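You operate a simulated robot arm through the tools that you are given. There is no shell and no other tool. Be economical: measure what you need, move in short steps, check, and stop when the job is done.

You run a simulated two-armed robot. Do the job below in one go: nothing can be reset, and whatever is moved stays where it is left.

TASK
Set the lift nut's gap with the gauge block that the card names.
Fine: the block stands square against the stop, the ear is wound up till it touches and stays within 1.5 mm; the yellow thumb screw locks the wheel before the block goes back. Set down upright: what you pick out.

The check looks at the end state, three seconds after you hand in, the way a careful person would. Anything else that was tipped, shoved, dropped, spilled or broken makes it a failure.

THE ROBOT
Two 7-joint arms with two-finger parallel grippers on one trunk, on a base that drives. Base frame: it is fixed to the floor where the robot stands at the start and does not move with it; the origin is under the middle of the robot, x ahead of it, y to its left, z up; the surface under the hand at the start is at about z = 850. Lengths are in mm, angles in degrees, forces in N, time in s.
The left shoulder is at the start at [60, 189, 1228], the right one opposite. With the tool pointing down near the work surface each hand reaches from about 100 to 640 mm from the robot's upright axis, wherever it stands, measured 20 degrees to its own side. Places, roughly: ledge of the lead screw jig [400, 100, 900]; lift nut [400, 100, 900]; lock hole [500, 0, 900]; red hand wheel [200, 0, 900]; yellow thumb screw (4x4x5 cm) [500, 0, 1000]. Payload 3.43 kg a hand.
Tool frame (each hand has its own): the origin (TCP) lies between the finger pads and is the grasp point; the fingertips stand 30 mm ahead of it; z points along the fingers, y is the line along which they close. The gripper opens to 94 mm. The fingers are 28 mm wide and 10 mm thick; the gripper's body (50 by 96 mm) begins 55 mm behind the TCP.
Orientation is that of the tool frame in the base frame, as [roll, pitch, yaw] about the fixed x, y, z axes, in that order (R = Rz(yaw) Ry(pitch) Rx(roll)). With the fingers straight down and closing along the base's y, the tool's x points along the base's -x, its y along +y and its z along -z.

THE INTERFACE
- The arms move only by the tool move_arm. It takes "left_increments", "right_increments" or both (then of equal length, played together; a hand with none holds still); each is a list of rows, each a list of 6 numbers: the shift along the tool's x, y, z in units of 20 mm (1.0 is 20 mm), then the turn, a rotation vector about the tool's x, y, z in units of 4 degrees (1.0 is 4 degrees). In form: [[tx, ty, tz, ax, ay, az], ...]. A call has 1 to 10 rows; each row shifts and turns the commanded pose from where the row before left it, along the tool's axes as they then stand. "left_claw" and "right_claw" are, for a hand that has rows, the opening in per cent of the stroke, from 0 (shut) to 100 (fully open), set as the call begins (left out, the last holds). A call with a number of a shift or a turn outside -1 to 1 is refused whole. A row lasts 0.2 s, in which the tool goes at most 50 mm and 8.6 degrees; a call with a longer step from one row to the next is refused whole, and so is a gripper value outside its range. A pose out of reach is approached as far as the arm can. The call stops where the force on the tool passes 90 N (or 10 N more than at its start, if that is more) or the arm is blocked; 0.2 s more then pass. Each finger travels about 153 mm/s and halts on what it meets, pressing with about 38 N; the grip force reading is that of the motor and also rises with nothing between the fingers. The clock runs only during rows and for 0.2 s after the last one: add rows that do not move to give the fingers time. The reply holds the time, the measured pose of the TCP, the force on the tool along the base axes, the opening and the grip force, in the units named above and with some noise, with the torque about the TCP (base axes, N m) and any sound that the robot's microphone picked up, and new pictures: "pictures" is both (left out), scene, wrist or none (wrist: the cameras of the hands that moved).
- Cameras (640 x 400 px; columns grow to the right, rows downward): "scene" is now at [9.3, 21.3, 1767.7]; the picture's right is [0.26, -0.97, 0.00], its down [-0.81, -0.22, -0.55] and it looks along [0.53, 0.14, -0.84] (base axes); focal length 247 px, centre (320, 200). "left" rides on the left gripper at [76, -14, -103] in its tool frame; the picture's right is [0.18, 0.98, 0.00], its down [-0.75, 0.14, -0.64] and it looks along [-0.63, 0.12, 0.77] (tool axes); focal length 243 px, centre (320, 200). "right" rides on the right gripper at [76, 14, -102] in its tool frame; the picture's right is [-0.18, 0.98, 0.00], its down [-0.75, -0.14, -0.64] and it looks along [-0.63, -0.12, 0.77] (tool axes); focal length 243 px, centre (320, 200). There is no depth. A picture from a camera that has moved, and an enlarged one, comes with that camera's place and axes in the base frame and with its lens.
- raise_lower(by): slides the trunk up (or, below 0, down) by that many mm; the arms and the scene camera ride with it, the base frame stays. It gives what a move gives, with no picture.
- roll_base(legs): drives the robot by 1 to 6 legs, each [ahead, left, turn to the left] in mm, mm and degrees, along the robot's own axes; the way and the turn of a leg run together, so that a leg with both is an arc; at most 1500 mm and 180 degrees a leg. The arms and the cameras ride along, it lands a little off, and it stops where it bumps. It gives what a move gives, and a new picture of the scene camera.
- pan_tilt(pan, tilt): turns the head with the scene camera to pan (to the left, within 86 degrees either way) and tilt (down, from -29 to 69), counted from straight ahead of the robot. It gives what a move gives, and a new picture of the scene camera.
- enlarge(camera, box): a new picture of the part [left, top, right, bottom] of that camera's present view, enlarged. It takes no simulated time.
- sign_off(): hands the job in; it is judged then, once.

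Go step by step. Nothing tells you exact positions but the pictures and the camera data: compare them with the known pose of the tool, close in by small moves and look again before you grip or let go. The budget is 120 turns and 260 pictures, counting those below and the enlarged ones. Unless the task says otherwise, let go and move clear before handing in.

The tools are called after ">>>" as a command line: name --argument value ..., lists and objects as JSON in quotes. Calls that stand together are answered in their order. move_arm: Moves the arms, as the interface text tells. Its arguments: {"type":"object","properties":{"left_increments":{"type":"array","items":{"type":"array","items":{"type":"number"}}},"left_claw":{"type":"number"},"right_increments":{"type":"array","items":{"type":"array","items":{"type":"number"}}},"right_claw":{"type":"number"},"pictures":{"type":"string","enum":["both","scene","wrist","none"]}},"required":[]} The other tools are called the same way: raise_lower (by) slides the trunk up or down; roll_base (legs) drives the base; pan_tilt (pan, tilt) turns the head that bears the scene camera; enlarge (camera, box) takes an enlarged picture of a part of a camera's view; sign_off () hands the job in.

At the start:

```text
time_s: 0.0
left_tool_pos: [418.2, 273.0, 1168.3]
left_orientation: [-180.0, 0.0, 180.0]
left_force: [-0.2, -0.1, 0.3]
left_moment: [-0.05, 0.02, -0.03]
left_width: 93.9
left_finger_force: 0.0
right_tool_pos: [326.2, -123.7, 1204.0]
right_orientation: [-179.9, 0.0, -179.9]
right_force: [-0.7, -0.5, -0.2]
right_moment: [0.02, 0.0, 0.01]
right_width: 94.1
right_finger_force: 0.0
trunk travel left (down, up): [-900.0, 90.0]
robot x, y, heading: [-2.5, 3.2, 0.0]
head pan, tilt: [15.2, 56.9]
```

scene: 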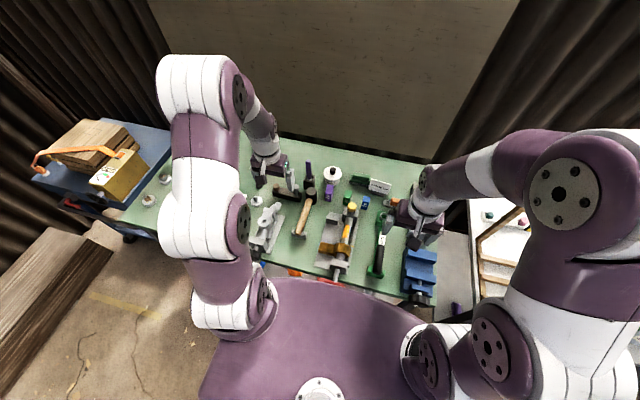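
right: 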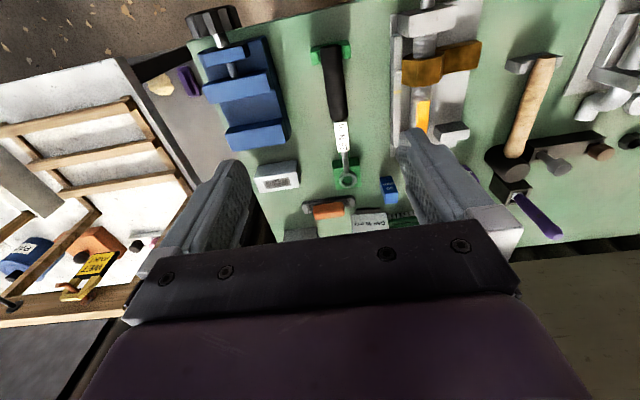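
left: 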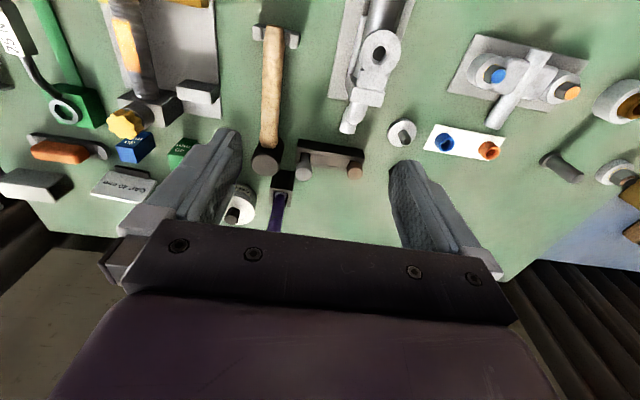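

I see a green bench with a lead screw jig in the middle (orange ear, yellow thumb screw), small blue and green blocks and a card nearby. First I enlarge the views to read the card and find the parts.

>>> enlarge --camera "scene" --box '[280, 150, 440, 300]'

>>> enlarge --camera "right" --box '[240, 0, 500, 240]'

>>> enlarge --camera "left" --box '[0, 0, 240, 220]'

```text
2.67 times, centred on (360, 225) of scene
camera zoom: at [9.3, 21.3, 1767.7], right [0.26, -0.97, 0.0], down [-0.81, -0.22, -0.55], along [0.53, 0.14, -0.84], focal length 659 px, centre (213, 133)
```

zoom: 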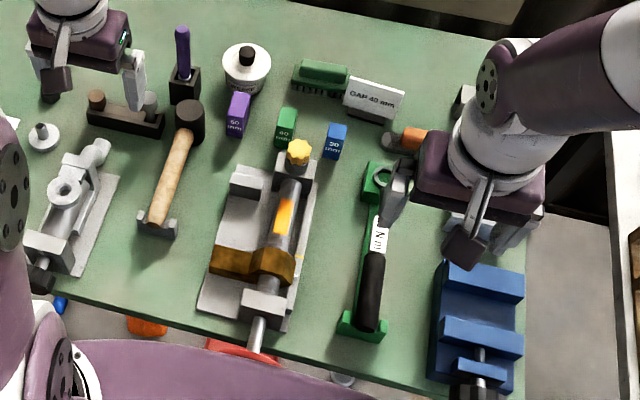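

```text
1.67 times, centred on (370, 120) of right
camera zoom: at [251.9, -107.8, 1306.5], right [0.18, 0.98, 0.0], down [0.75, -0.14, 0.64], along [0.63, -0.12, -0.77], focal length 404 px, centre (237, 333)
```

zoom: 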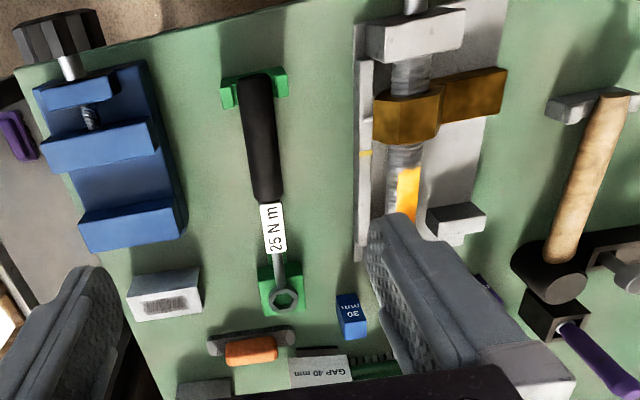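

```text
1.82 times, centred on (120, 110) of left
camera zoom: at [341.7, 259.2, 1270.3], right [-0.18, 0.98, 0.0], down [0.75, 0.14, 0.64], along [0.63, 0.12, -0.77], focal length 441 px, centre (684, 364)
```

zoom: 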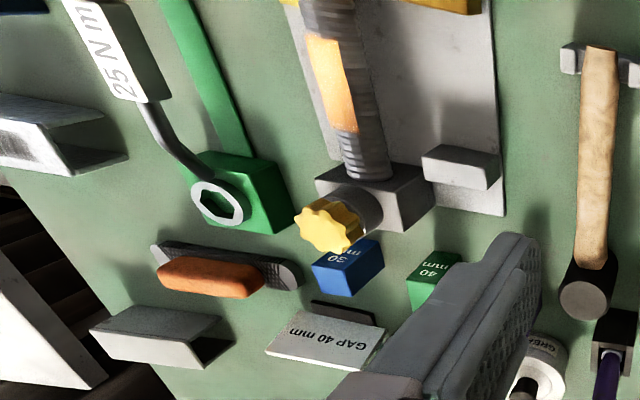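

The card says GAP 40 mm, so it's the green block (about [608, 57]). The wheel is hidden below the near edge, so I back the robot off a bit and look down.

>>> roll_base --legs '[[-200, 0, 0]]'

>>> pan_tilt --pan 0 --tilt 60

```text
time_s: 1.6
left_tool_pos: [224.2, 273.4, 1166.9]
left_orientation: [-179.9, -0.1, 179.8]
left_force: [0.5, 0.7, -0.4]
left_moment: [-0.02, 0.01, -0.02]
left_width: 93.9
left_finger_force: 0.0
right_tool_pos: [132.3, -124.2, 1203.1]
right_orientation: [180.0, -0.2, 179.8]
right_force: [1.0, -1.1, 0.3]
right_moment: [-0.01, -0.03, 0.0]
right_width: 93.8
right_finger_force: 0.1
trunk travel left (down, up): [-900.0, 90.0]
robot x, y, heading: [-195.2, 4.5, -0.1]
head pan, tilt: [15.2, 56.9]
camera scene: at [-184.0, 21.5, 1767.7], right [0.26, -0.97, 0.0], down [-0.81, -0.22, -0.54], along [0.52, 0.14, -0.84], focal length 247 px, centre (320, 200)
```

scene: 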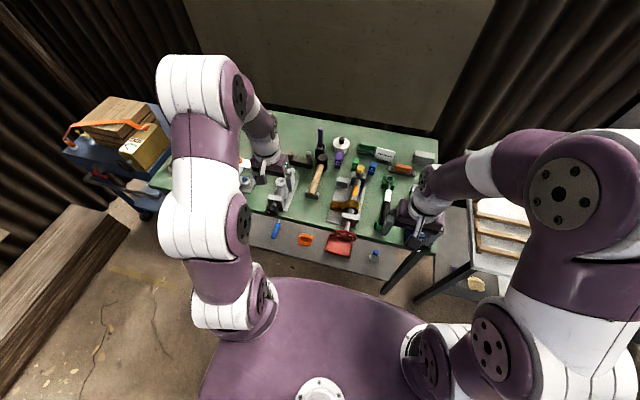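

```text
time_s: 2.4
left_tool_pos: [220.5, 272.7, 1168.7]
left_orientation: [-179.9, 0.2, 179.8]
left_force: [-0.5, -0.5, 0.3]
left_moment: [0.03, -0.02, 0.01]
left_width: 94.0
left_finger_force: 0.1
right_tool_pos: [128.7, -123.6, 1205.5]
right_orientation: [-180.0, 0.1, 180.0]
right_force: [-0.8, 0.7, 0.1]
right_moment: [0.0, 0.01, -0.02]
right_width: 93.9
right_finger_force: 0.0
trunk travel left (down, up): [-900.0, 90.0]
robot x, y, heading: [-194.5, 5.4, 0.1]
head pan, tilt: [0.0, 60.0]
camera scene: at [-190.4, 3.2, 1764.1], right [0.0, -1.0, 0.0], down [-0.87, 0.0, -0.5], along [0.5, 0.0, -0.87], focal length 247 px, centre (320, 200)
```

scene: 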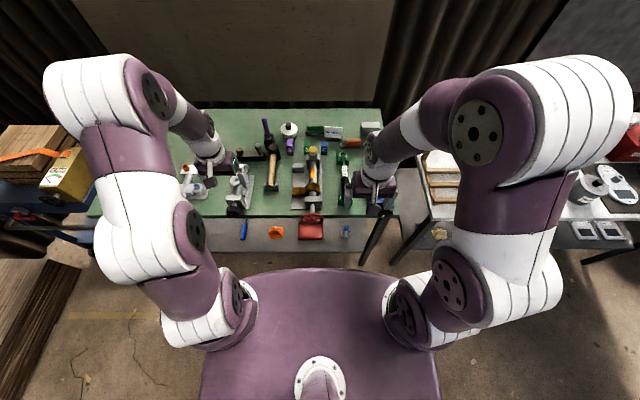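

>>> enlarge --camera "scene" --box '[260, 110, 380, 250]'

>>> enlarge --camera "scene" --box '[280, 165, 350, 245]'

>>> enlarge --camera "right" --box '[200, 0, 440, 150]'

```text
2.86 times, centred on (320, 180) of scene
camera zoom: at [-190.4, 3.2, 1764.1], right [0.0, -1.0, 0.0], down [-0.87, 0.0, -0.5], along [0.5, 0.0, -0.87], focal length 706 px, centre (320, 257)
```

zoom: 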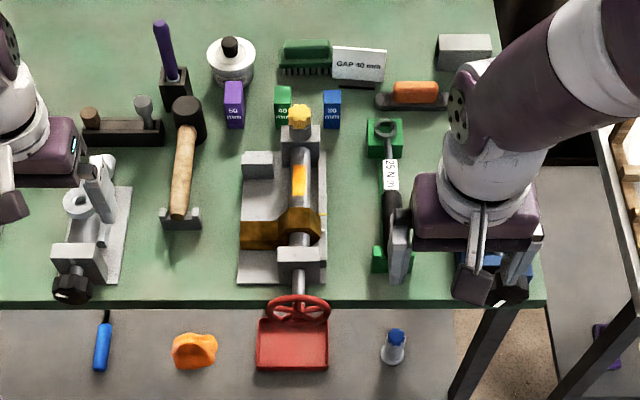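

```text
5.00 times, centred on (315, 205) of scene
camera zoom: at [-190.4, 3.2, 1764.1], right [0.0, -1.0, 0.0], down [-0.87, 0.0, -0.5], along [0.5, 0.0, -0.87], focal length 1236 px, centre (345, 175)
```

zoom: 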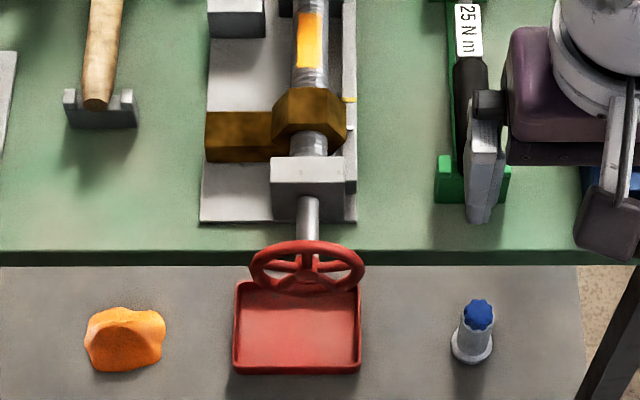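

```text
2.67 times, centred on (320, 75) of right
camera zoom: at [53.4, -108.3, 1306.8], right [0.19, 0.98, 0.0], down [0.75, -0.14, 0.64], along [0.63, -0.12, -0.77], focal length 647 px, centre (320, 533)
```

zoom: 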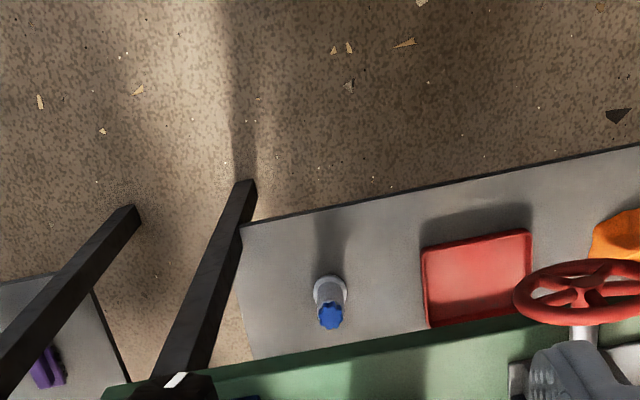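

Wheel is a ~90 mm vertical spoked wheel at roughly [250, 25, 900]. I zoom in on it to count spokes and check the thumb screw and blocks.

>>> enlarge --camera "scene" --box '[300, 205, 326, 228]'

>>> enlarge --camera "scene" --box '[284, 135, 340, 170]'

>>> enlarge --camera "left" --box '[0, 0, 200, 125]'

```text
16.00 times, centred on (313, 216) of scene
camera zoom: at [-190.4, 3.2, 1764.1], right [0.0, -1.0, 0.0], down [-0.87, 0.0, -0.5], along [0.5, 0.0, -0.87], focal length 3954 px, centre (432, -64)
```

zoom: 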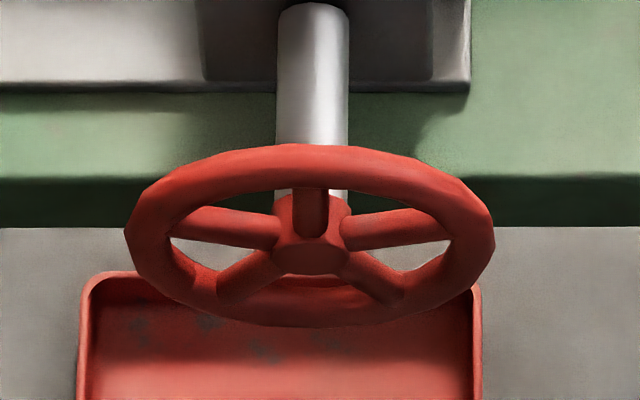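

```text
11.43 times, centred on (312, 152) of scene
camera zoom: at [-190.4, 3.2, 1764.1], right [0.0, -1.0, 0.0], down [-0.87, 0.0, -0.5], along [0.5, 0.0, -0.87], focal length 2824 px, centre (411, 743)
```

zoom: 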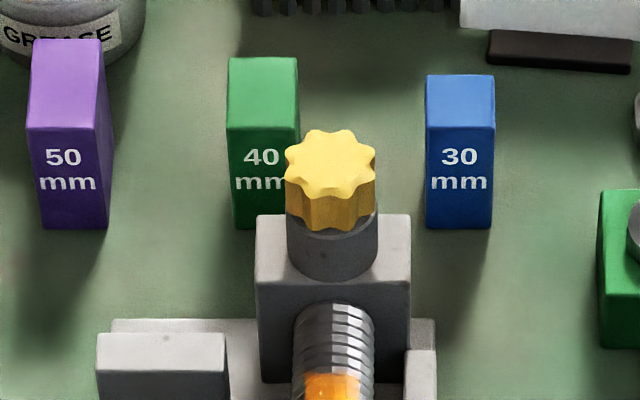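

```text
3.20 times, centred on (100, 62) of left
camera zoom: at [144.3, 258.4, 1270.6], right [-0.18, 0.98, 0.0], down [0.75, 0.14, 0.64], along [0.63, 0.12, -0.77], focal length 776 px, centre (1024, 640)
```

zoom: 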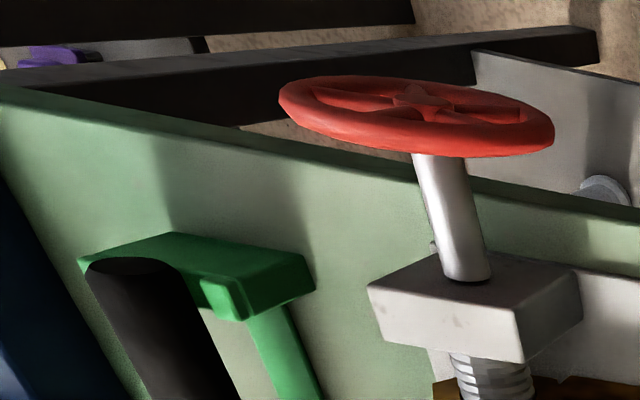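

The blocks stand with their gauge length along x; the knob sits vertically on the far bearing; the wheel has 5 spokes with its axis along x. I drive back in and look at the jig with the left wrist camera.

>>> roll_base --legs '[[205, 0, 0]]'

>>> move_arm --left_increments '[[1, -1, 0, 0, 0, 0], [1, -1, 0, 0, 0, 0], [1, -1, 0, 0, 0, 0], [1, -1, 0, 0, 0, 0], [0, -1, 0, 0, 0, 0], [0, -1, 0, 0, 0, 0], [0, -1, 0, 0, 0, 0], [0, -1, 0, 0, 0, 0], [0, -1, 0, 0, 0, 0], [0, -1, 0, 0, 0, 0]]' --right_increments '[[1, -1, 0, 0, 0, 0], [1, -1, 0, 0, 0, 0], [1, -1, 0, 0, 0, 0], [0, -1, 0, 0, 0, 0], [0, -1, 0, 0, 0, 0], [0, -1, 0, 0, 0, 0], [0, -1, 0, 0, 0, 0], [0, -1, 0, 0, 0, 0], [0, 0, 0, 0, 0, 0], [0, 0, 0, 0, 0, 0]]'

```text
time_s: 4.0
left_tool_pos: [431.7, 271.3, 1168.5]
left_orientation: [179.9, 0.2, 179.8]
left_force: [0.3, 0.8, -0.3]
left_moment: [0.0, -0.01, -0.01]
left_width: 93.9
left_finger_force: 0.1
right_tool_pos: [338.7, -125.1, 1204.3]
right_orientation: [180.0, 0.1, 179.8]
right_force: [-1.0, 0.1, -1.0]
right_moment: [0.01, 0.0, -0.01]
right_width: 94.0
right_finger_force: 0.0
trunk travel left (down, up): [-900.0, 90.0]
robot x, y, heading: [15.1, 1.7, 0.1]
head pan, tilt: [0.0, 60.0]
camera scene: at [19.9, 2.3, 1764.1], right [0.0, -1.0, 0.0], down [-0.87, 0.0, -0.5], along [0.5, 0.0, -0.87], focal length 247 px, centre (320, 200)
```

scene: 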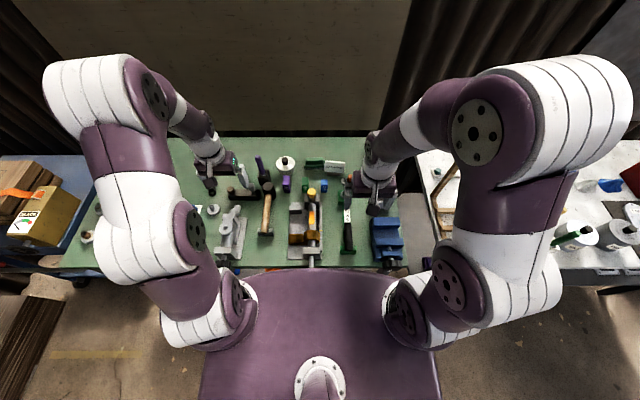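

```text
time_s: 6.2
left_tool_pos: [353.5, 70.7, 1167.6]
left_orientation: [180.0, 0.0, 179.8]
left_force: [0.7, -1.1, 0.2]
left_moment: [0.03, 0.0, 0.0]
left_width: 94.0
left_finger_force: 0.1
right_tool_pos: [279.2, -285.6, 1205.7]
right_orientation: [-180.0, 0.1, 179.8]
right_force: [0.6, 0.2, 0.0]
right_moment: [0.0, -0.03, 0.0]
right_width: 94.3
right_finger_force: 0.1
trunk travel left (down, up): [-900.0, 90.0]
robot x, y, heading: [16.2, 2.4, -0.1]
head pan, tilt: [0.0, 60.0]
camera scene: at [22.7, 1.6, 1764.1], right [0.0, -1.0, 0.0], down [-0.87, 0.0, -0.5], along [0.5, 0.0, -0.87], focal length 247 px, centre (320, 200)
camera right: at [205.3, -269.6, 1306.8], right [0.19, 0.98, 0.0], down [0.75, -0.14, 0.64], along [0.63, -0.12, -0.77], focal length 243 px, centre (320, 200)
camera left: at [276.5, 57.3, 1270.3], right [-0.18, 0.98, 0.0], down [0.75, 0.14, 0.64], along [0.63, 0.12, -0.77], focal length 243 px, centre (320, 200)
```

scene: 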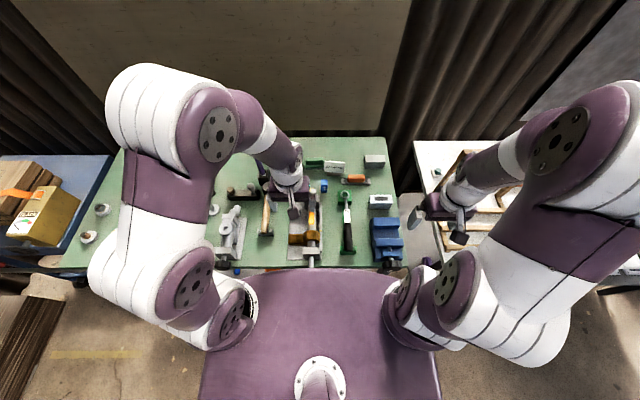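
right: 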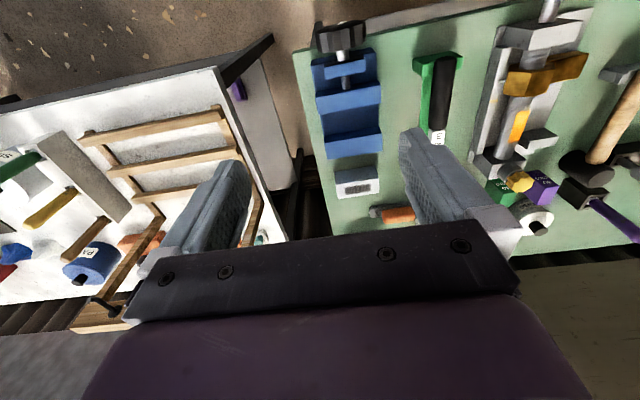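
left: 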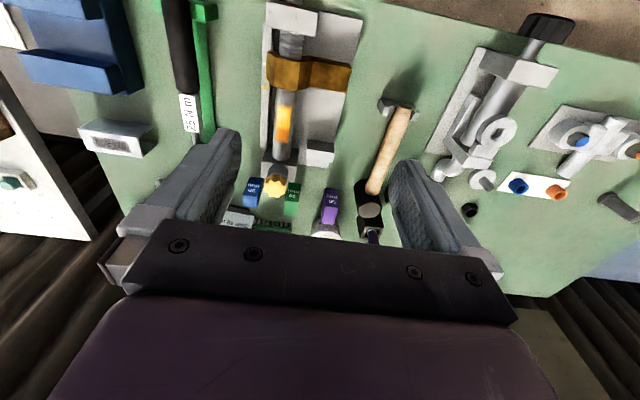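

The left wrist camera now sees the whole jig. I enlarge for measurements.

>>> enlarge --camera "left" --box '[220, 0, 380, 100]'

>>> enlarge --camera "left" --box '[220, 120, 380, 220]'

>>> enlarge --camera "right" --box '[430, 0, 630, 125]'

```text
4.00 times, centred on (300, 50) of left
camera zoom: at [276.5, 57.3, 1270.3], right [-0.18, 0.98, 0.0], down [0.75, 0.14, 0.64], along [0.63, 0.12, -0.77], focal length 970 px, centre (400, 800)
```

zoom: 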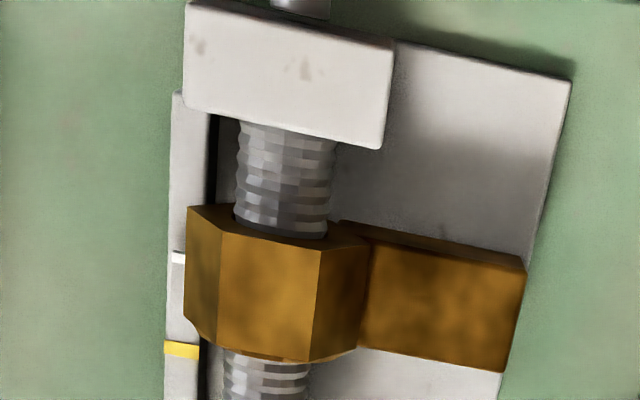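

```text
4.00 times, centred on (300, 170) of left
camera zoom: at [276.5, 57.3, 1270.3], right [-0.18, 0.98, 0.0], down [0.75, 0.14, 0.64], along [0.63, 0.12, -0.77], focal length 970 px, centre (400, 320)
```

zoom: 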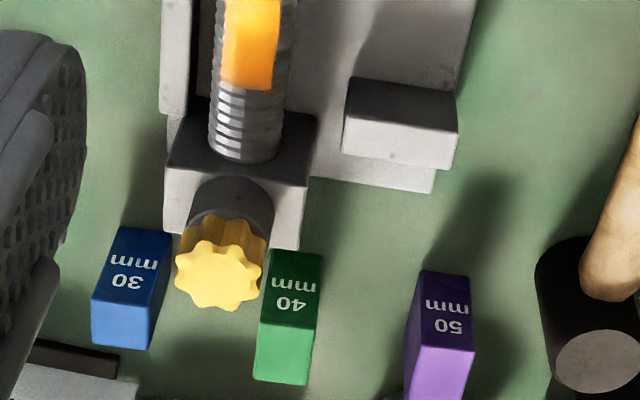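

```text
3.20 times, centred on (530, 62) of right
camera zoom: at [205.3, -269.6, 1306.8], right [0.19, 0.98, 0.0], down [0.75, -0.14, 0.64], along [0.63, -0.12, -0.77], focal length 776 px, centre (-352, 640)
```

zoom: 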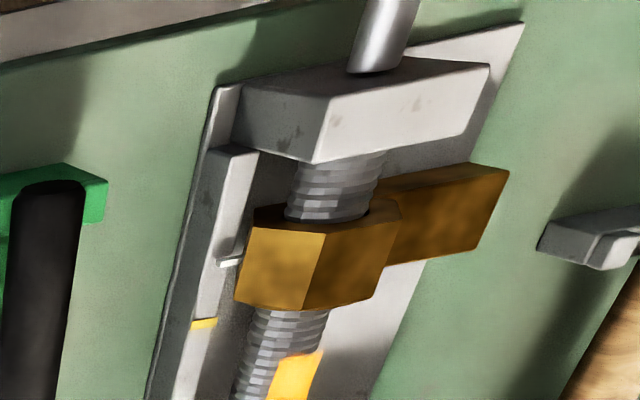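

Green block: x 584–624, y 48–75, top z ≈ 908. Stop's near face is at x ≈ 476, y 72–122, top ≈ 896. I bring the left hand over the block, high, and look.

>>> move_arm --left_increments '[[-1, -0.045, 0.4, 0, 0, 0], [-1, -0.045, 0.4, 0, 0, 0], [-1, -0.045, 0.4, 0, 0, 0], [-1, -0.045, 0.4, 0, 0, 0], [-1, -0.045, 0.4, 0, 0, 0], [-1, -0.045, 0.4, 0, 0, 0], [-1, -0.045, 0.4, 0, 0, 0], [-1, -0.045, 0.4, 0, 0, 0], [-1, -0.045, 0.4, 0, 0, 0], [-1, -0.045, 0.4, 0, 0, 0]]' --left_claw 55 --pictures "none"

>>> move_arm --left_increments '[[-1, 0, 0.6, 0, 0, 0], [-1, 0, 0.6, 0, 0, 0], [-0.5, 0, 0.6, 0, 0, 0], [0, 0, 0.6, 0, 0, 0], [0, 0, 0, 0, 0, 0]]'

```text
time_s: 8.4
left_tool_pos: [555.2, 62.5, 1086.6]
left_orientation: [180.0, 0.0, 179.8]
left_force: [-0.2, 0.1, -0.6]
left_moment: [-0.04, 0.01, -0.02]
left_width: 51.7
left_finger_force: 0.0
right_tool_pos: [280.9, -285.7, 1205.5]
right_orientation: [179.9, -0.1, 179.9]
right_force: [1.0, 0.7, 0.6]
right_moment: [0.04, 0.03, -0.01]
right_width: 94.0
right_finger_force: 0.0
trunk travel left (down, up): [-900.0, 90.0]
robot x, y, heading: [9.7, -0.8, -0.2]
head pan, tilt: [0.0, 60.0]
```

```text
time_s: 9.6
left_tool_pos: [603.1, 60.5, 1039.0]
left_orientation: [180.0, 0.0, 179.9]
left_force: [-0.5, 0.0, 0.3]
left_moment: [0.02, -0.02, -0.01]
left_width: 51.8
left_finger_force: 0.1
right_tool_pos: [280.6, -284.9, 1204.6]
right_orientation: [-180.0, -0.1, 179.8]
right_force: [0.5, 0.2, 0.5]
right_moment: [-0.02, -0.02, 0.0]
right_width: 94.1
right_finger_force: 0.0
trunk travel left (down, up): [-900.0, 90.0]
robot x, y, heading: [15.3, 2.8, -0.4]
head pan, tilt: [0.0, 60.0]
camera scene: at [23.1, 2.3, 1764.1], right [0.0, -1.0, 0.0], down [-0.87, 0.0, -0.5], along [0.5, 0.0, -0.87], focal length 247 px, centre (320, 200)
camera left: at [527.8, 46.6, 1141.9], right [-0.18, 0.98, 0.0], down [0.75, 0.14, 0.64], along [0.63, 0.12, -0.77], focal length 243 px, centre (320, 200)
```

scene: 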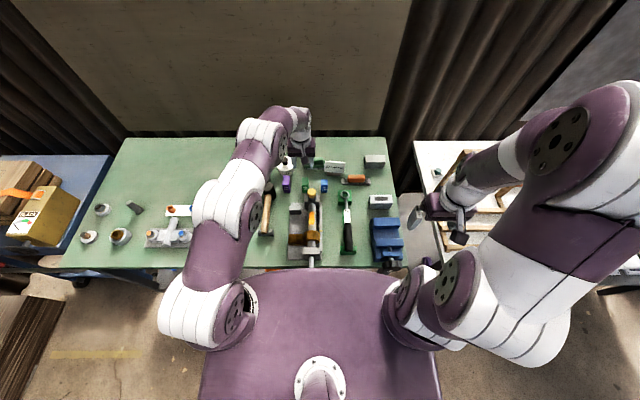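
left: 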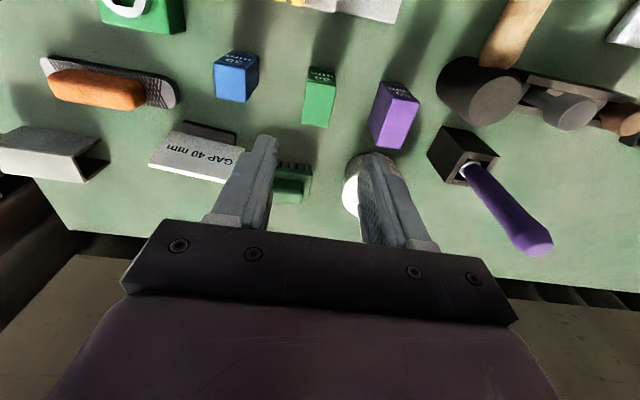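

The block's centre works out to [605, 62]; the hand is right over it. I lower most of the way and check clearance of the camera against the knob.

>>> move_arm --left_increments '[[-0.1, 0.075, 0.9, 0, 0, 0], [0, 0, 0.9, 0, 0, 0], [0, 0, 0.9, 0, 0, 0], [0, 0, 0.9, 0, 0, 0], [0, 0, 0.9, 0, 0, 0], [0, 0, 0.9, 0, 0, 0], [0, 0, 0, 0, 0, 0]]'

>>> enlarge --camera "scene" --box '[260, 140, 380, 215]'

>>> enlarge --camera "right" --box '[420, 80, 640, 240]'

```text
time_s: 11.2
left_tool_pos: [604.4, 63.8, 931.7]
left_orientation: [-179.9, -0.1, 179.8]
left_force: [0.2, 0.0, -0.1]
left_moment: [-0.03, 0.04, 0.0]
left_width: 51.7
left_finger_force: 0.0
right_tool_pos: [279.9, -285.9, 1205.1]
right_orientation: [-180.0, 0.0, 179.7]
right_force: [-0.2, -0.3, 0.5]
right_moment: [-0.04, 0.02, 0.02]
right_width: 94.2
right_finger_force: 0.1
trunk travel left (down, up): [-900.0, 90.0]
robot x, y, heading: [16.2, -1.7, -0.0]
head pan, tilt: [0.0, 60.0]
camera scene: at [22.8, 2.3, 1764.1], right [0.0, -1.0, 0.0], down [-0.87, 0.0, -0.5], along [0.5, 0.0, -0.87], focal length 247 px, centre (320, 200)
camera left: at [529.2, 49.3, 1034.6], right [-0.18, 0.98, 0.0], down [0.75, 0.14, 0.64], along [0.63, 0.12, -0.77], focal length 243 px, centre (320, 200)
```

scene: 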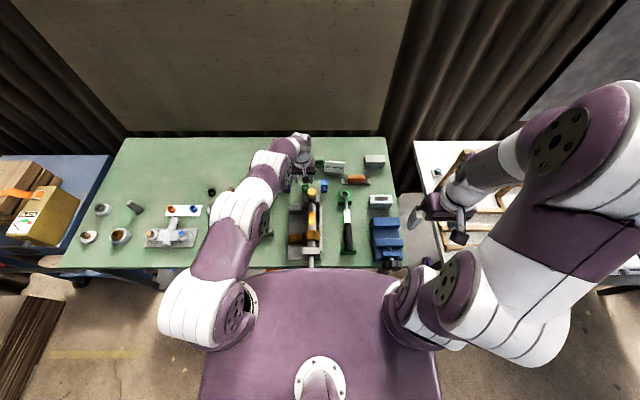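
left: 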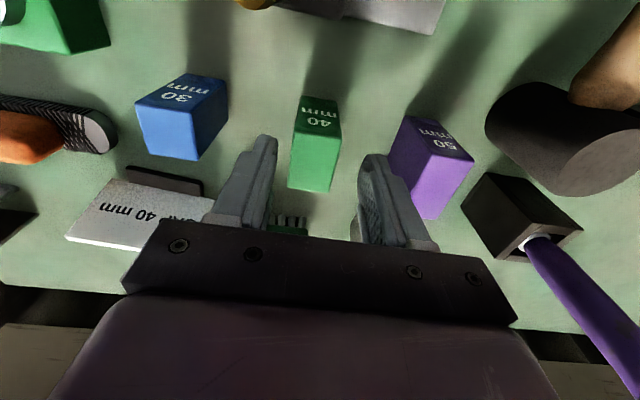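

```text
5.33 times, centred on (320, 178) of scene
camera zoom: at [22.8, 2.3, 1764.1], right [0.0, -1.0, 0.0], down [-0.87, 0.0, -0.5], along [0.5, 0.0, -0.87], focal length 1318 px, centre (320, 320)
```

zoom: 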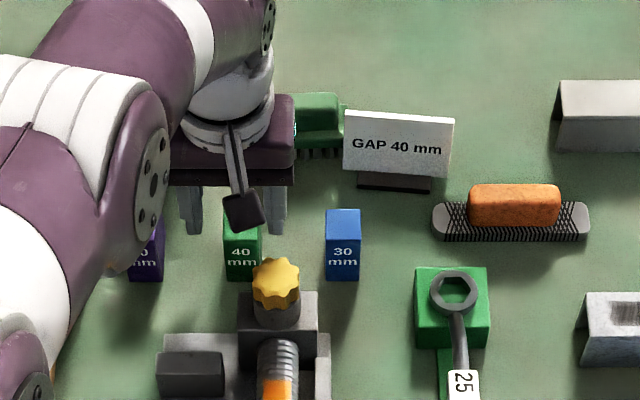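

```text
2.50 times, centred on (530, 160) of right
camera zoom: at [205.3, -269.0, 1306.9], right [0.19, 0.98, 0.0], down [0.75, -0.14, 0.64], along [0.63, -0.12, -0.77], focal length 606 px, centre (-205, 300)
```

zoom: 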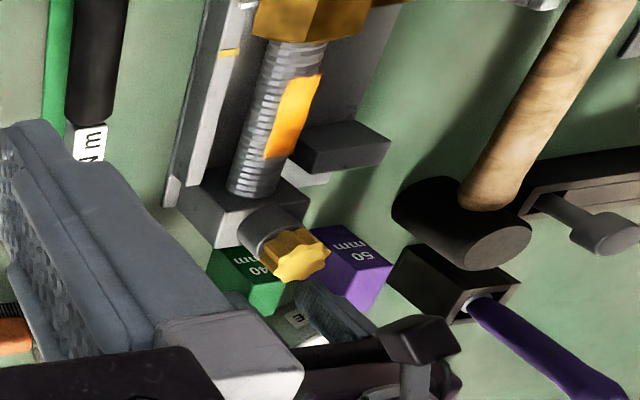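

Knob top triangulates to [523, 34, 957], so the camera box clears it. I centre on the block (y ≈ 60.6), lower to z ≈ 900 and grip.

>>> move_arm --left_increments '[[0, -0.14, 0.5, 0, 0, 0], [0, 0, 0.5, 0, 0, 0], [0, 0, 0.5, 0, 0, 0], [0, 0, 0, 0, 0, 0]]' --pictures "wrist"

```text
time_s: 12.2
left_tool_pos: [604.7, 60.2, 902.7]
left_orientation: [180.0, 0.0, 179.9]
left_force: [-0.3, -0.5, -0.1]
left_moment: [-0.02, 0.03, -0.02]
left_width: 51.8
left_finger_force: 0.1
right_tool_pos: [281.5, -285.3, 1205.7]
right_orientation: [180.0, 0.0, 179.7]
right_force: [-0.1, 0.3, -0.3]
right_moment: [0.02, 0.01, 0.0]
right_width: 94.3
right_finger_force: 0.0
trunk travel left (down, up): [-900.0, 90.0]
robot x, y, heading: [15.4, -4.2, -0.3]
head pan, tilt: [0.0, 60.0]
camera left: at [529.2, 46.5, 1004.0], right [-0.18, 0.98, 0.0], down [0.75, 0.14, 0.64], along [0.63, 0.12, -0.77], focal length 243 px, centre (320, 200)
```

left: 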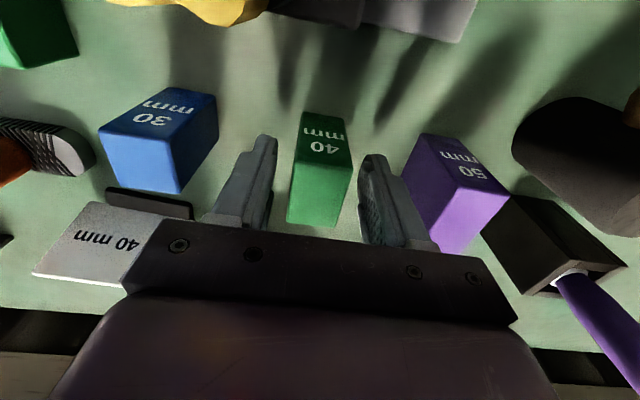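

Centred between the pads. Close, then lift.

>>> move_arm --left_increments '[[0, 0, 0, 0, 0, 0], [0, 0, 0, 0, 0, 0], [0, 0, 0, 0, 0, 0]]' --left_claw 0 --pictures "none"

>>> move_arm --left_increments '[[0, 0, -1, 0, 0, 0], [0, 0, -1, 0, 0, 0], [0, 0, -1, 0, 0, 0], [0, 0, -1, 0, 0, 0], [0, 0, -1, 0, 0, 0], [0, 0, -1, 0, 0, 0], [0, 0, 0, 0, 0, 0]]'

```text
time_s: 13.0
left_tool_pos: [604.6, 61.1, 901.5]
left_orientation: [180.0, 0.0, 179.8]
left_force: [-0.3, 0.4, 0.8]
left_moment: [-0.03, 0.06, 0.0]
left_width: 31.9
left_finger_force: 37.8
right_tool_pos: [280.6, -284.8, 1205.4]
right_orientation: [179.9, 0.0, 179.9]
right_force: [-0.5, 0.6, -0.9]
right_moment: [-0.02, 0.01, -0.02]
right_width: 94.0
right_finger_force: 0.0
trunk travel left (down, up): [-900.0, 90.0]
robot x, y, heading: [13.0, 1.1, -0.3]
head pan, tilt: [0.0, 60.0]
```

```text
time_s: 14.6
left_tool_pos: [603.5, 61.8, 1023.1]
left_orientation: [179.9, 0.0, 179.8]
left_force: [0.0, -0.8, 0.0]
left_moment: [0.01, -0.03, 0.0]
left_width: 31.9
left_finger_force: 37.8
right_tool_pos: [280.0, -285.0, 1204.9]
right_orientation: [-180.0, 0.0, 179.8]
right_force: [0.1, -0.1, -0.4]
right_moment: [-0.01, 0.0, 0.01]
right_width: 94.0
right_finger_force: 0.0
trunk travel left (down, up): [-900.0, 90.0]
robot x, y, heading: [17.5, -0.9, -0.4]
head pan, tilt: [0.0, 60.0]
camera scene: at [23.3, 2.4, 1764.1], right [0.0, -1.0, 0.0], down [-0.87, 0.0, -0.5], along [0.5, 0.0, -0.87], focal length 247 px, centre (320, 200)
camera left: at [528.0, 46.8, 1125.0], right [-0.18, 0.98, 0.0], down [0.75, 0.14, 0.64], along [0.63, 0.12, -0.77], focal length 243 px, centre (320, 200)
```

scene: 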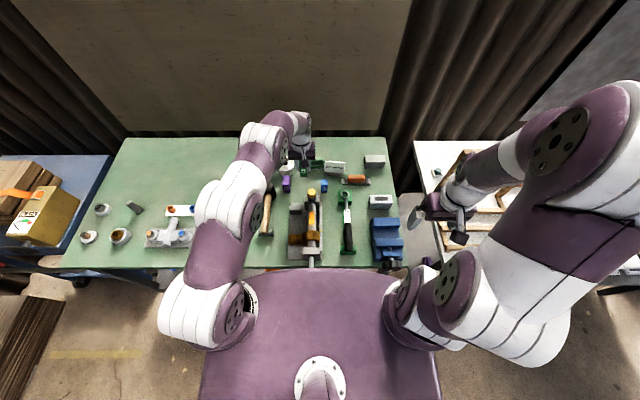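
left: 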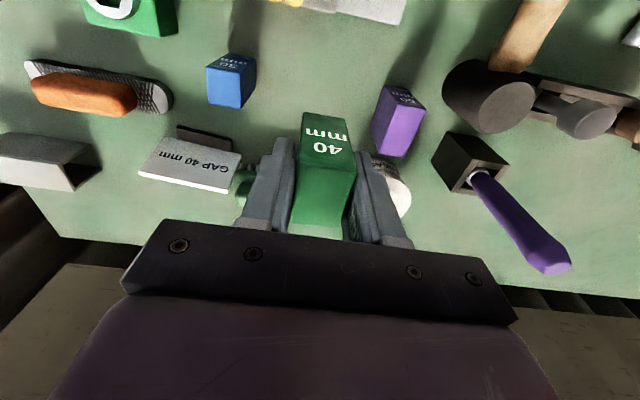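

Gripped and lifted. I carry it over to above the ledge, in front of the stop (x ≈ 450, y ≈ 95).

>>> move_arm --left_increments '[[0.5, 0.85, 0, 0, 0, 0], [0.7, 0.85, 0, 0, 0, 0], [1, 0, 0, 0, 0, 0], [1, 0, 0, 0, 0, 0], [1, 0, 0, 0, 0, 0], [1, 0, 0, 0, 0, 0], [1, 0, 0, 0, 0, 0], [1, 0, 0, 0, 0, 0], [0.5, 0, 0, 0, 0, 0], [0, 0, 0, 0, 0, 0]]'

>>> enlarge --camera "right" --box '[440, 0, 640, 200]'

>>> enlarge --camera "scene" --box '[270, 170, 350, 270]'

```text
time_s: 16.8
left_tool_pos: [451.6, 95.6, 1022.0]
left_orientation: [-179.9, 0.0, 179.8]
left_force: [-0.2, 0.0, -1.5]
left_moment: [0.01, -0.01, 0.0]
left_width: 31.7
left_finger_force: 37.6
right_tool_pos: [280.0, -285.6, 1205.5]
right_orientation: [180.0, 0.0, 179.8]
right_force: [-0.6, -0.4, -0.5]
right_moment: [-0.02, -0.02, 0.0]
right_width: 94.0
right_finger_force: 0.1
trunk travel left (down, up): [-900.0, 90.0]
robot x, y, heading: [16.0, 3.6, -0.1]
head pan, tilt: [0.0, 60.0]
camera scene: at [23.2, 2.4, 1764.1], right [0.0, -1.0, 0.0], down [-0.87, 0.0, -0.5], along [0.5, 0.0, -0.87], focal length 247 px, centre (320, 200)
camera left: at [374.7, 80.4, 1124.2], right [-0.18, 0.98, 0.0], down [0.75, 0.14, 0.64], along [0.63, 0.12, -0.77], focal length 243 px, centre (320, 200)
```

scene: 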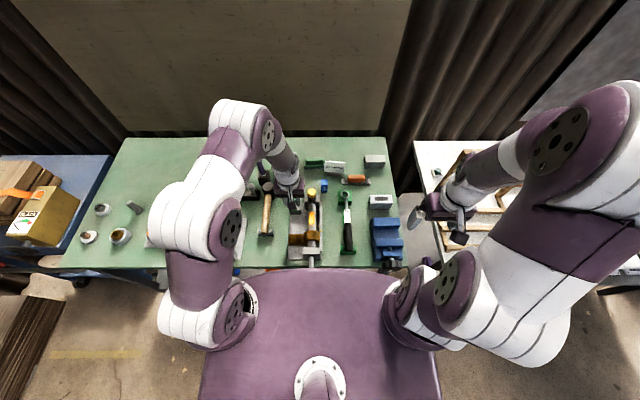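
left: 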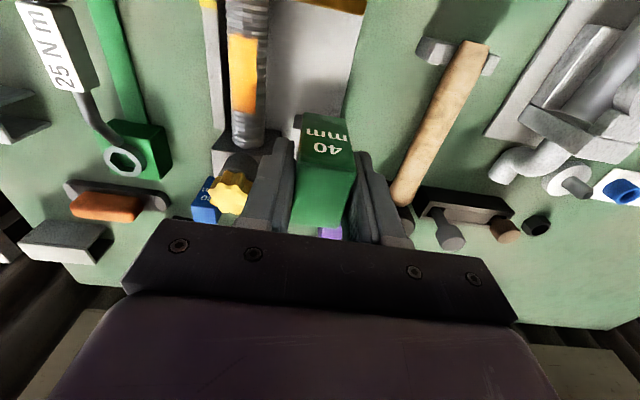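

```text
2.00 times, centred on (540, 100) of right
camera zoom: at [205.7, -268.9, 1306.9], right [0.19, 0.98, 0.0], down [0.75, -0.14, 0.64], along [0.63, -0.12, -0.77], focal length 485 px, centre (-120, 400)
```

zoom: 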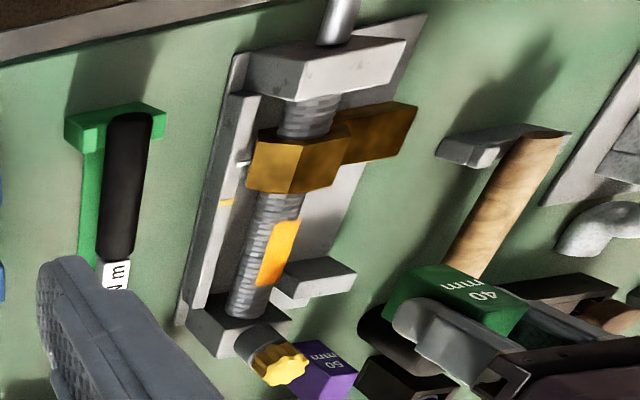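

```text
4.00 times, centred on (310, 220) of scene
camera zoom: at [23.2, 2.4, 1764.1], right [0.0, -1.0, 0.0], down [-0.87, 0.0, -0.5], along [0.5, 0.0, -0.87], focal length 988 px, centre (360, 120)
```

zoom: 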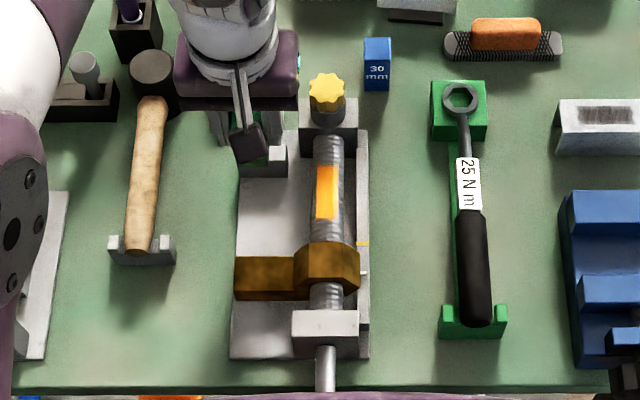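

Ear, ledge and stop line up. I lower the block toward the ledge, stopping just short.

>>> move_arm --left_increments '[[0, 0, 0.8, 0, 0, 0], [0, 0, 0.8, 0, 0, 0], [0, 0, 0.8, 0, 0, 0], [0, 0, 0.8, 0, 0, 0], [0, 0, 0.8, 0, 0, 0], [0, 0, 0.8, 0, 0, 0], [0, 0, 0.2, 0, 0, 0], [0, 0, 0, 0, 0, 0]]'

>>> enlarge --camera "right" --box '[480, 20, 640, 140]'

>>> enlarge --camera "left" --box '[220, 50, 420, 230]'

```text
time_s: 18.6
left_tool_pos: [449.9, 95.2, 922.0]
left_orientation: [180.0, 0.0, 179.7]
left_force: [-0.5, -0.7, -0.8]
left_moment: [0.0, 0.01, -0.01]
left_width: 31.6
left_finger_force: 38.2
right_tool_pos: [280.0, -286.0, 1205.5]
right_orientation: [180.0, 0.1, 179.7]
right_force: [0.1, -1.0, -0.8]
right_moment: [0.03, -0.03, -0.01]
right_width: 94.0
right_finger_force: 0.2
trunk travel left (down, up): [-900.0, 90.0]
robot x, y, heading: [15.7, 2.2, -0.5]
head pan, tilt: [0.0, 60.0]
camera scene: at [22.9, 2.4, 1764.1], right [0.0, -1.0, 0.0], down [-0.87, 0.0, -0.5], along [0.5, 0.0, -0.87], focal length 247 px, centre (320, 200)
camera left: at [374.5, 80.7, 1024.9], right [-0.18, 0.98, 0.0], down [0.75, 0.14, 0.64], along [0.63, 0.12, -0.77], focal length 243 px, centre (320, 200)
```

scene: 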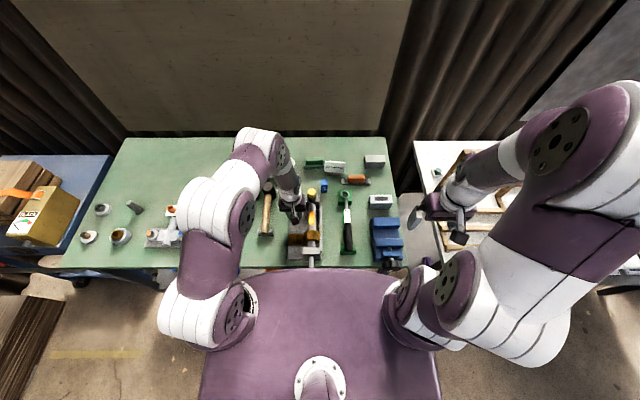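
left: 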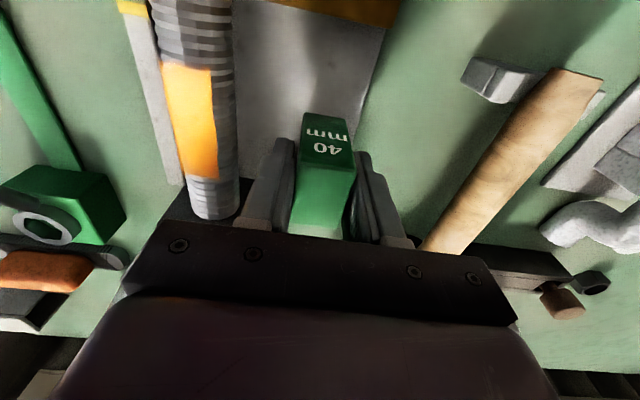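

```text
3.33 times, centred on (560, 80) of right
camera zoom: at [205.4, -268.9, 1306.9], right [0.19, 0.98, 0.0], down [0.75, -0.14, 0.64], along [0.63, -0.12, -0.77], focal length 809 px, centre (-480, 600)
```

zoom: 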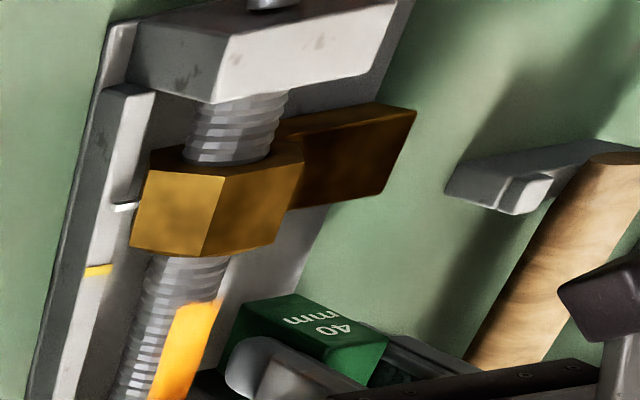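

```text
2.22 times, centred on (320, 140) of left
camera zoom: at [374.5, 80.7, 1024.9], right [-0.18, 0.98, 0.0], down [0.75, 0.14, 0.64], along [0.63, 0.12, -0.77], focal length 539 px, centre (320, 333)
```

zoom: 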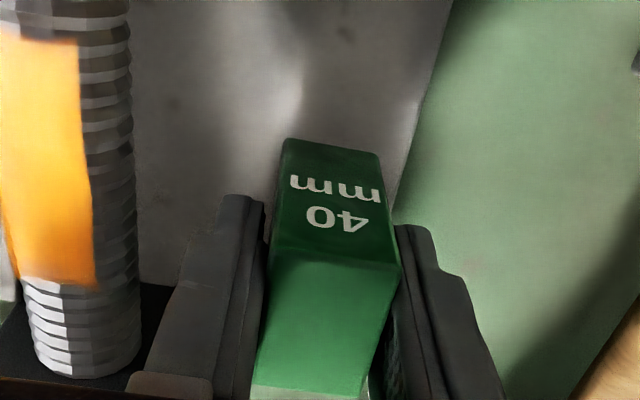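

Close above the ledge. I lower in 2 mm rows watching force.

>>> move_arm --left_increments '[[0, 0, 0.1, 0, 0, 0], [0, 0, 0.1, 0, 0, 0], [0, 0, 0.1, 0, 0, 0], [0, 0, 0.1, 0, 0, 0], [0, 0, 0, 0, 0, 0]]' --pictures "none"

>>> move_arm --left_increments '[[0, 0, 0.05, 0, 0, 0], [0, 0, 0.05, 0, 0, 0], [0, 0, 0, 0, 0, 0]]' --pictures "none"

```text
time_s: 19.8
left_tool_pos: [450.2, 95.0, 914.0]
left_orientation: [-179.9, 0.0, 179.9]
left_force: [0.1, -0.4, -0.8]
left_moment: [0.0, -0.02, -0.02]
left_width: 31.9
left_finger_force: 38.2
right_tool_pos: [280.2, -284.7, 1203.6]
right_orientation: [179.9, 0.0, 179.8]
right_force: [-0.3, -0.1, 0.0]
right_moment: [0.02, 0.0, -0.01]
right_width: 93.9
right_finger_force: 0.2
trunk travel left (down, up): [-900.0, 90.0]
robot x, y, heading: [13.4, -3.5, -0.5]
head pan, tilt: [0.0, 60.0]
```

```text
time_s: 20.6
left_tool_pos: [450.3, 95.2, 912.4]
left_orientation: [180.0, 0.0, 179.8]
left_force: [0.7, 0.2, -0.9]
left_moment: [0.01, 0.01, -0.01]
left_width: 31.8
left_finger_force: 38.2
right_tool_pos: [280.1, -285.3, 1204.6]
right_orientation: [-180.0, -0.1, 179.8]
right_force: [-0.1, 0.0, 0.5]
right_moment: [0.01, -0.05, 0.0]
right_width: 94.0
right_finger_force: 0.0
trunk travel left (down, up): [-900.0, 90.0]
robot x, y, heading: [17.0, -3.0, -0.4]
head pan, tilt: [0.0, 60.0]
```

>>> move_arm --left_increments '[[0, 0, 0.05, 0, 0, 0], [0, 0, 0.05, 0, 0, 0], [0, 0, 0.05, 0, 0, 0], [0, 0, 0, 0, 0, 0]]' --pictures "none"

>>> enlarge --camera "left" --box '[220, 50, 420, 230]'

```text
time_s: 21.6
left_tool_pos: [450.6, 95.0, 908.5]
left_orientation: [-180.0, -0.1, 179.9]
left_force: [1.1, 0.1, -1.2]
left_moment: [-0.03, 0.0, 0.0]
left_width: 31.7
left_finger_force: 37.7
right_tool_pos: [281.1, -285.2, 1205.5]
right_orientation: [179.9, 0.0, 179.9]
right_force: [0.3, -0.1, 0.3]
right_moment: [0.01, -0.03, 0.02]
right_width: 94.0
right_finger_force: 0.0
trunk travel left (down, up): [-900.0, 90.0]
robot x, y, heading: [12.3, 0.9, -0.2]
head pan, tilt: [0.0, 60.0]
```

```text
2.22 times, centred on (320, 140) of left
camera zoom: at [374.5, 81.1, 1011.1], right [-0.18, 0.98, 0.0], down [0.75, 0.14, 0.64], along [0.63, 0.12, -0.77], focal length 539 px, centre (320, 333)
```

zoom: 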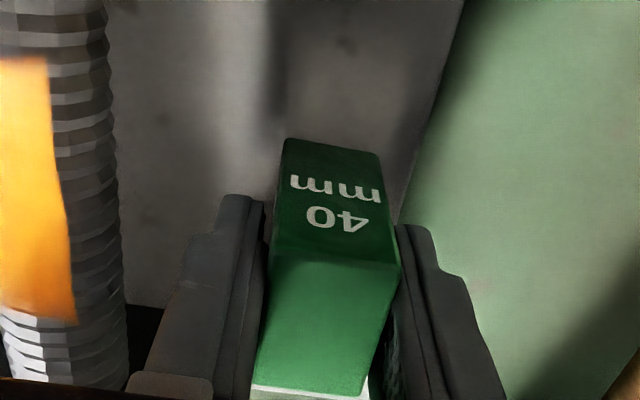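

>>> move_arm --left_increments '[[0, 0, 0.05, 0, 0, 0], [0, 0, 0.05, 0, 0, 0], [0, 0, 0.05, 0, 0, 0], [0, 0, 0, 0, 0, 0]]' --pictures "none"

>>> move_arm --left_increments '[[0, 0, 0.05, 0, 0, 0], [0, 0, 0.05, 0, 0, 0], [0, 0, 0, 0, 0, 0]]' --pictures "none"

```text
time_s: 22.6
left_tool_pos: [450.7, 94.9, 908.2]
left_orientation: [-180.0, 0.3, 179.8]
left_force: [-0.4, 3.9, 25.3]
left_moment: [0.15, 0.4, -0.03]
left_width: 31.5
left_finger_force: 37.8
right_tool_pos: [279.2, -284.7, 1206.9]
right_orientation: [-179.9, 0.1, 179.8]
right_force: [0.3, 0.1, -0.9]
right_moment: [0.01, -0.03, -0.01]
right_width: 94.0
right_finger_force: 0.1
trunk travel left (down, up): [-900.0, 90.0]
robot x, y, heading: [15.0, 0.5, -0.5]
head pan, tilt: [0.0, 60.0]
```

```text
time_s: 23.4
left_tool_pos: [450.5, 94.4, 905.8]
left_orientation: [-180.0, 0.3, 179.8]
left_force: [4.7, 2.6, 34.2]
left_moment: [0.05, -0.16, 0.02]
left_width: 31.8
left_finger_force: 38.3
right_tool_pos: [277.8, -284.9, 1205.8]
right_orientation: [180.0, 0.1, 179.8]
right_force: [0.9, -0.1, -0.2]
right_moment: [-0.02, -0.01, 0.0]
right_width: 94.2
right_finger_force: 0.0
trunk travel left (down, up): [-900.0, 90.0]
robot x, y, heading: [17.1, 0.8, -0.4]
head pan, tilt: [0.0, 60.0]
```

Contact with the ledge at TCP z ≈ 908. I ease the pressure and push the block gently in +x to the stop.

>>> move_arm --left_increments '[[0, 0, -0.12, 0, 0, 0], [-0.07, 0, 0, 0, 0, 0], [-0.07, 0, 0, 0, 0, 0], [0, 0, 0, 0, 0, 0]]' --pictures "none"

>>> move_arm --left_increments '[[-0.05, 0, 0, 0, 0, 0], [-0.05, 0, 0, 0, 0, 0], [0, 0, 0, 0, 0, 0]]' --pictures "none"

```text
time_s: 24.4
left_tool_pos: [452.2, 94.7, 904.7]
left_orientation: [-180.0, 0.0, 179.8]
left_force: [-0.1, -0.5, -1.0]
left_moment: [0.0, -0.02, 0.01]
left_width: 31.8
left_finger_force: 37.4
right_tool_pos: [280.1, -285.3, 1203.9]
right_orientation: [179.9, -0.1, 179.8]
right_force: [-0.9, -0.2, -0.1]
right_moment: [0.0, -0.01, -0.02]
right_width: 93.8
right_finger_force: 0.0
trunk travel left (down, up): [-900.0, 90.0]
robot x, y, heading: [15.9, -3.2, -0.3]
head pan, tilt: [0.0, 60.0]
```

```text
time_s: 25.2
left_tool_pos: [455.5, 95.8, 906.5]
left_orientation: [180.0, 0.0, 179.8]
left_force: [0.1, -1.5, -1.1]
left_moment: [-0.02, -0.02, 0.02]
left_width: 31.6
left_finger_force: 38.7
right_tool_pos: [280.0, -285.0, 1205.0]
right_orientation: [-180.0, 0.0, 179.8]
right_force: [0.4, 0.5, -0.2]
right_moment: [0.01, 0.02, -0.02]
right_width: 93.7
right_finger_force: 0.0
trunk travel left (down, up): [-900.0, 90.0]
robot x, y, heading: [16.6, -0.6, -0.2]
head pan, tilt: [0.0, 60.0]
```

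>>> move_arm --left_increments '[[-0.05, 0, 0, 0, 0, 0], [-0.05, 0, 0, 0, 0, 0], [0, 0, 0, 0, 0, 0]]' --pictures "none"

>>> move_arm --left_increments '[[-0.05, 0, 0, 0, 0, 0], [-0.05, 0, 0, 0, 0, 0], [0, 0, 0, 0, 0, 0]]' --pictures "wrist"

```text
time_s: 26.0
left_tool_pos: [457.3, 95.3, 906.0]
left_orientation: [180.0, -0.1, 179.7]
left_force: [-3.6, -0.1, -1.2]
left_moment: [-0.04, 0.03, 0.02]
left_width: 31.5
left_finger_force: 37.5
right_tool_pos: [280.2, -284.9, 1205.0]
right_orientation: [179.9, 0.0, 179.7]
right_force: [0.0, -0.2, 0.0]
right_moment: [-0.04, 0.01, -0.04]
right_width: 93.7
right_finger_force: 0.0
trunk travel left (down, up): [-900.0, 90.0]
robot x, y, heading: [12.3, -2.8, -0.3]
head pan, tilt: [0.0, 60.0]
```

```text
time_s: 26.8
left_tool_pos: [457.2, 94.6, 905.4]
left_orientation: [-180.0, 0.0, 179.8]
left_force: [-11.1, 0.6, -2.0]
left_moment: [0.01, 0.15, 0.11]
left_width: 31.6
left_finger_force: 38.1
right_tool_pos: [278.3, -284.4, 1205.9]
right_orientation: [179.9, 0.0, 179.8]
right_force: [-0.1, 0.8, 0.8]
right_moment: [0.0, -0.02, 0.0]
right_width: 94.2
right_finger_force: 0.1
trunk travel left (down, up): [-900.0, 90.0]
robot x, y, heading: [13.1, -1.0, -0.2]
head pan, tilt: [0.0, 60.0]
camera left: at [381.1, 80.8, 1008.5], right [-0.18, 0.98, 0.0], down [0.76, 0.14, 0.64], along [0.63, 0.12, -0.77], focal length 243 px, centre (320, 200)
```

left: 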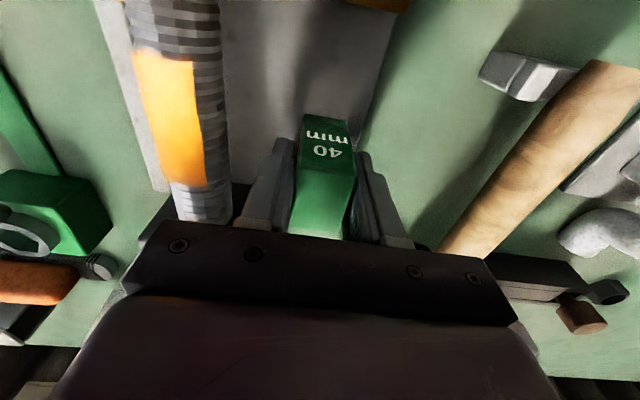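

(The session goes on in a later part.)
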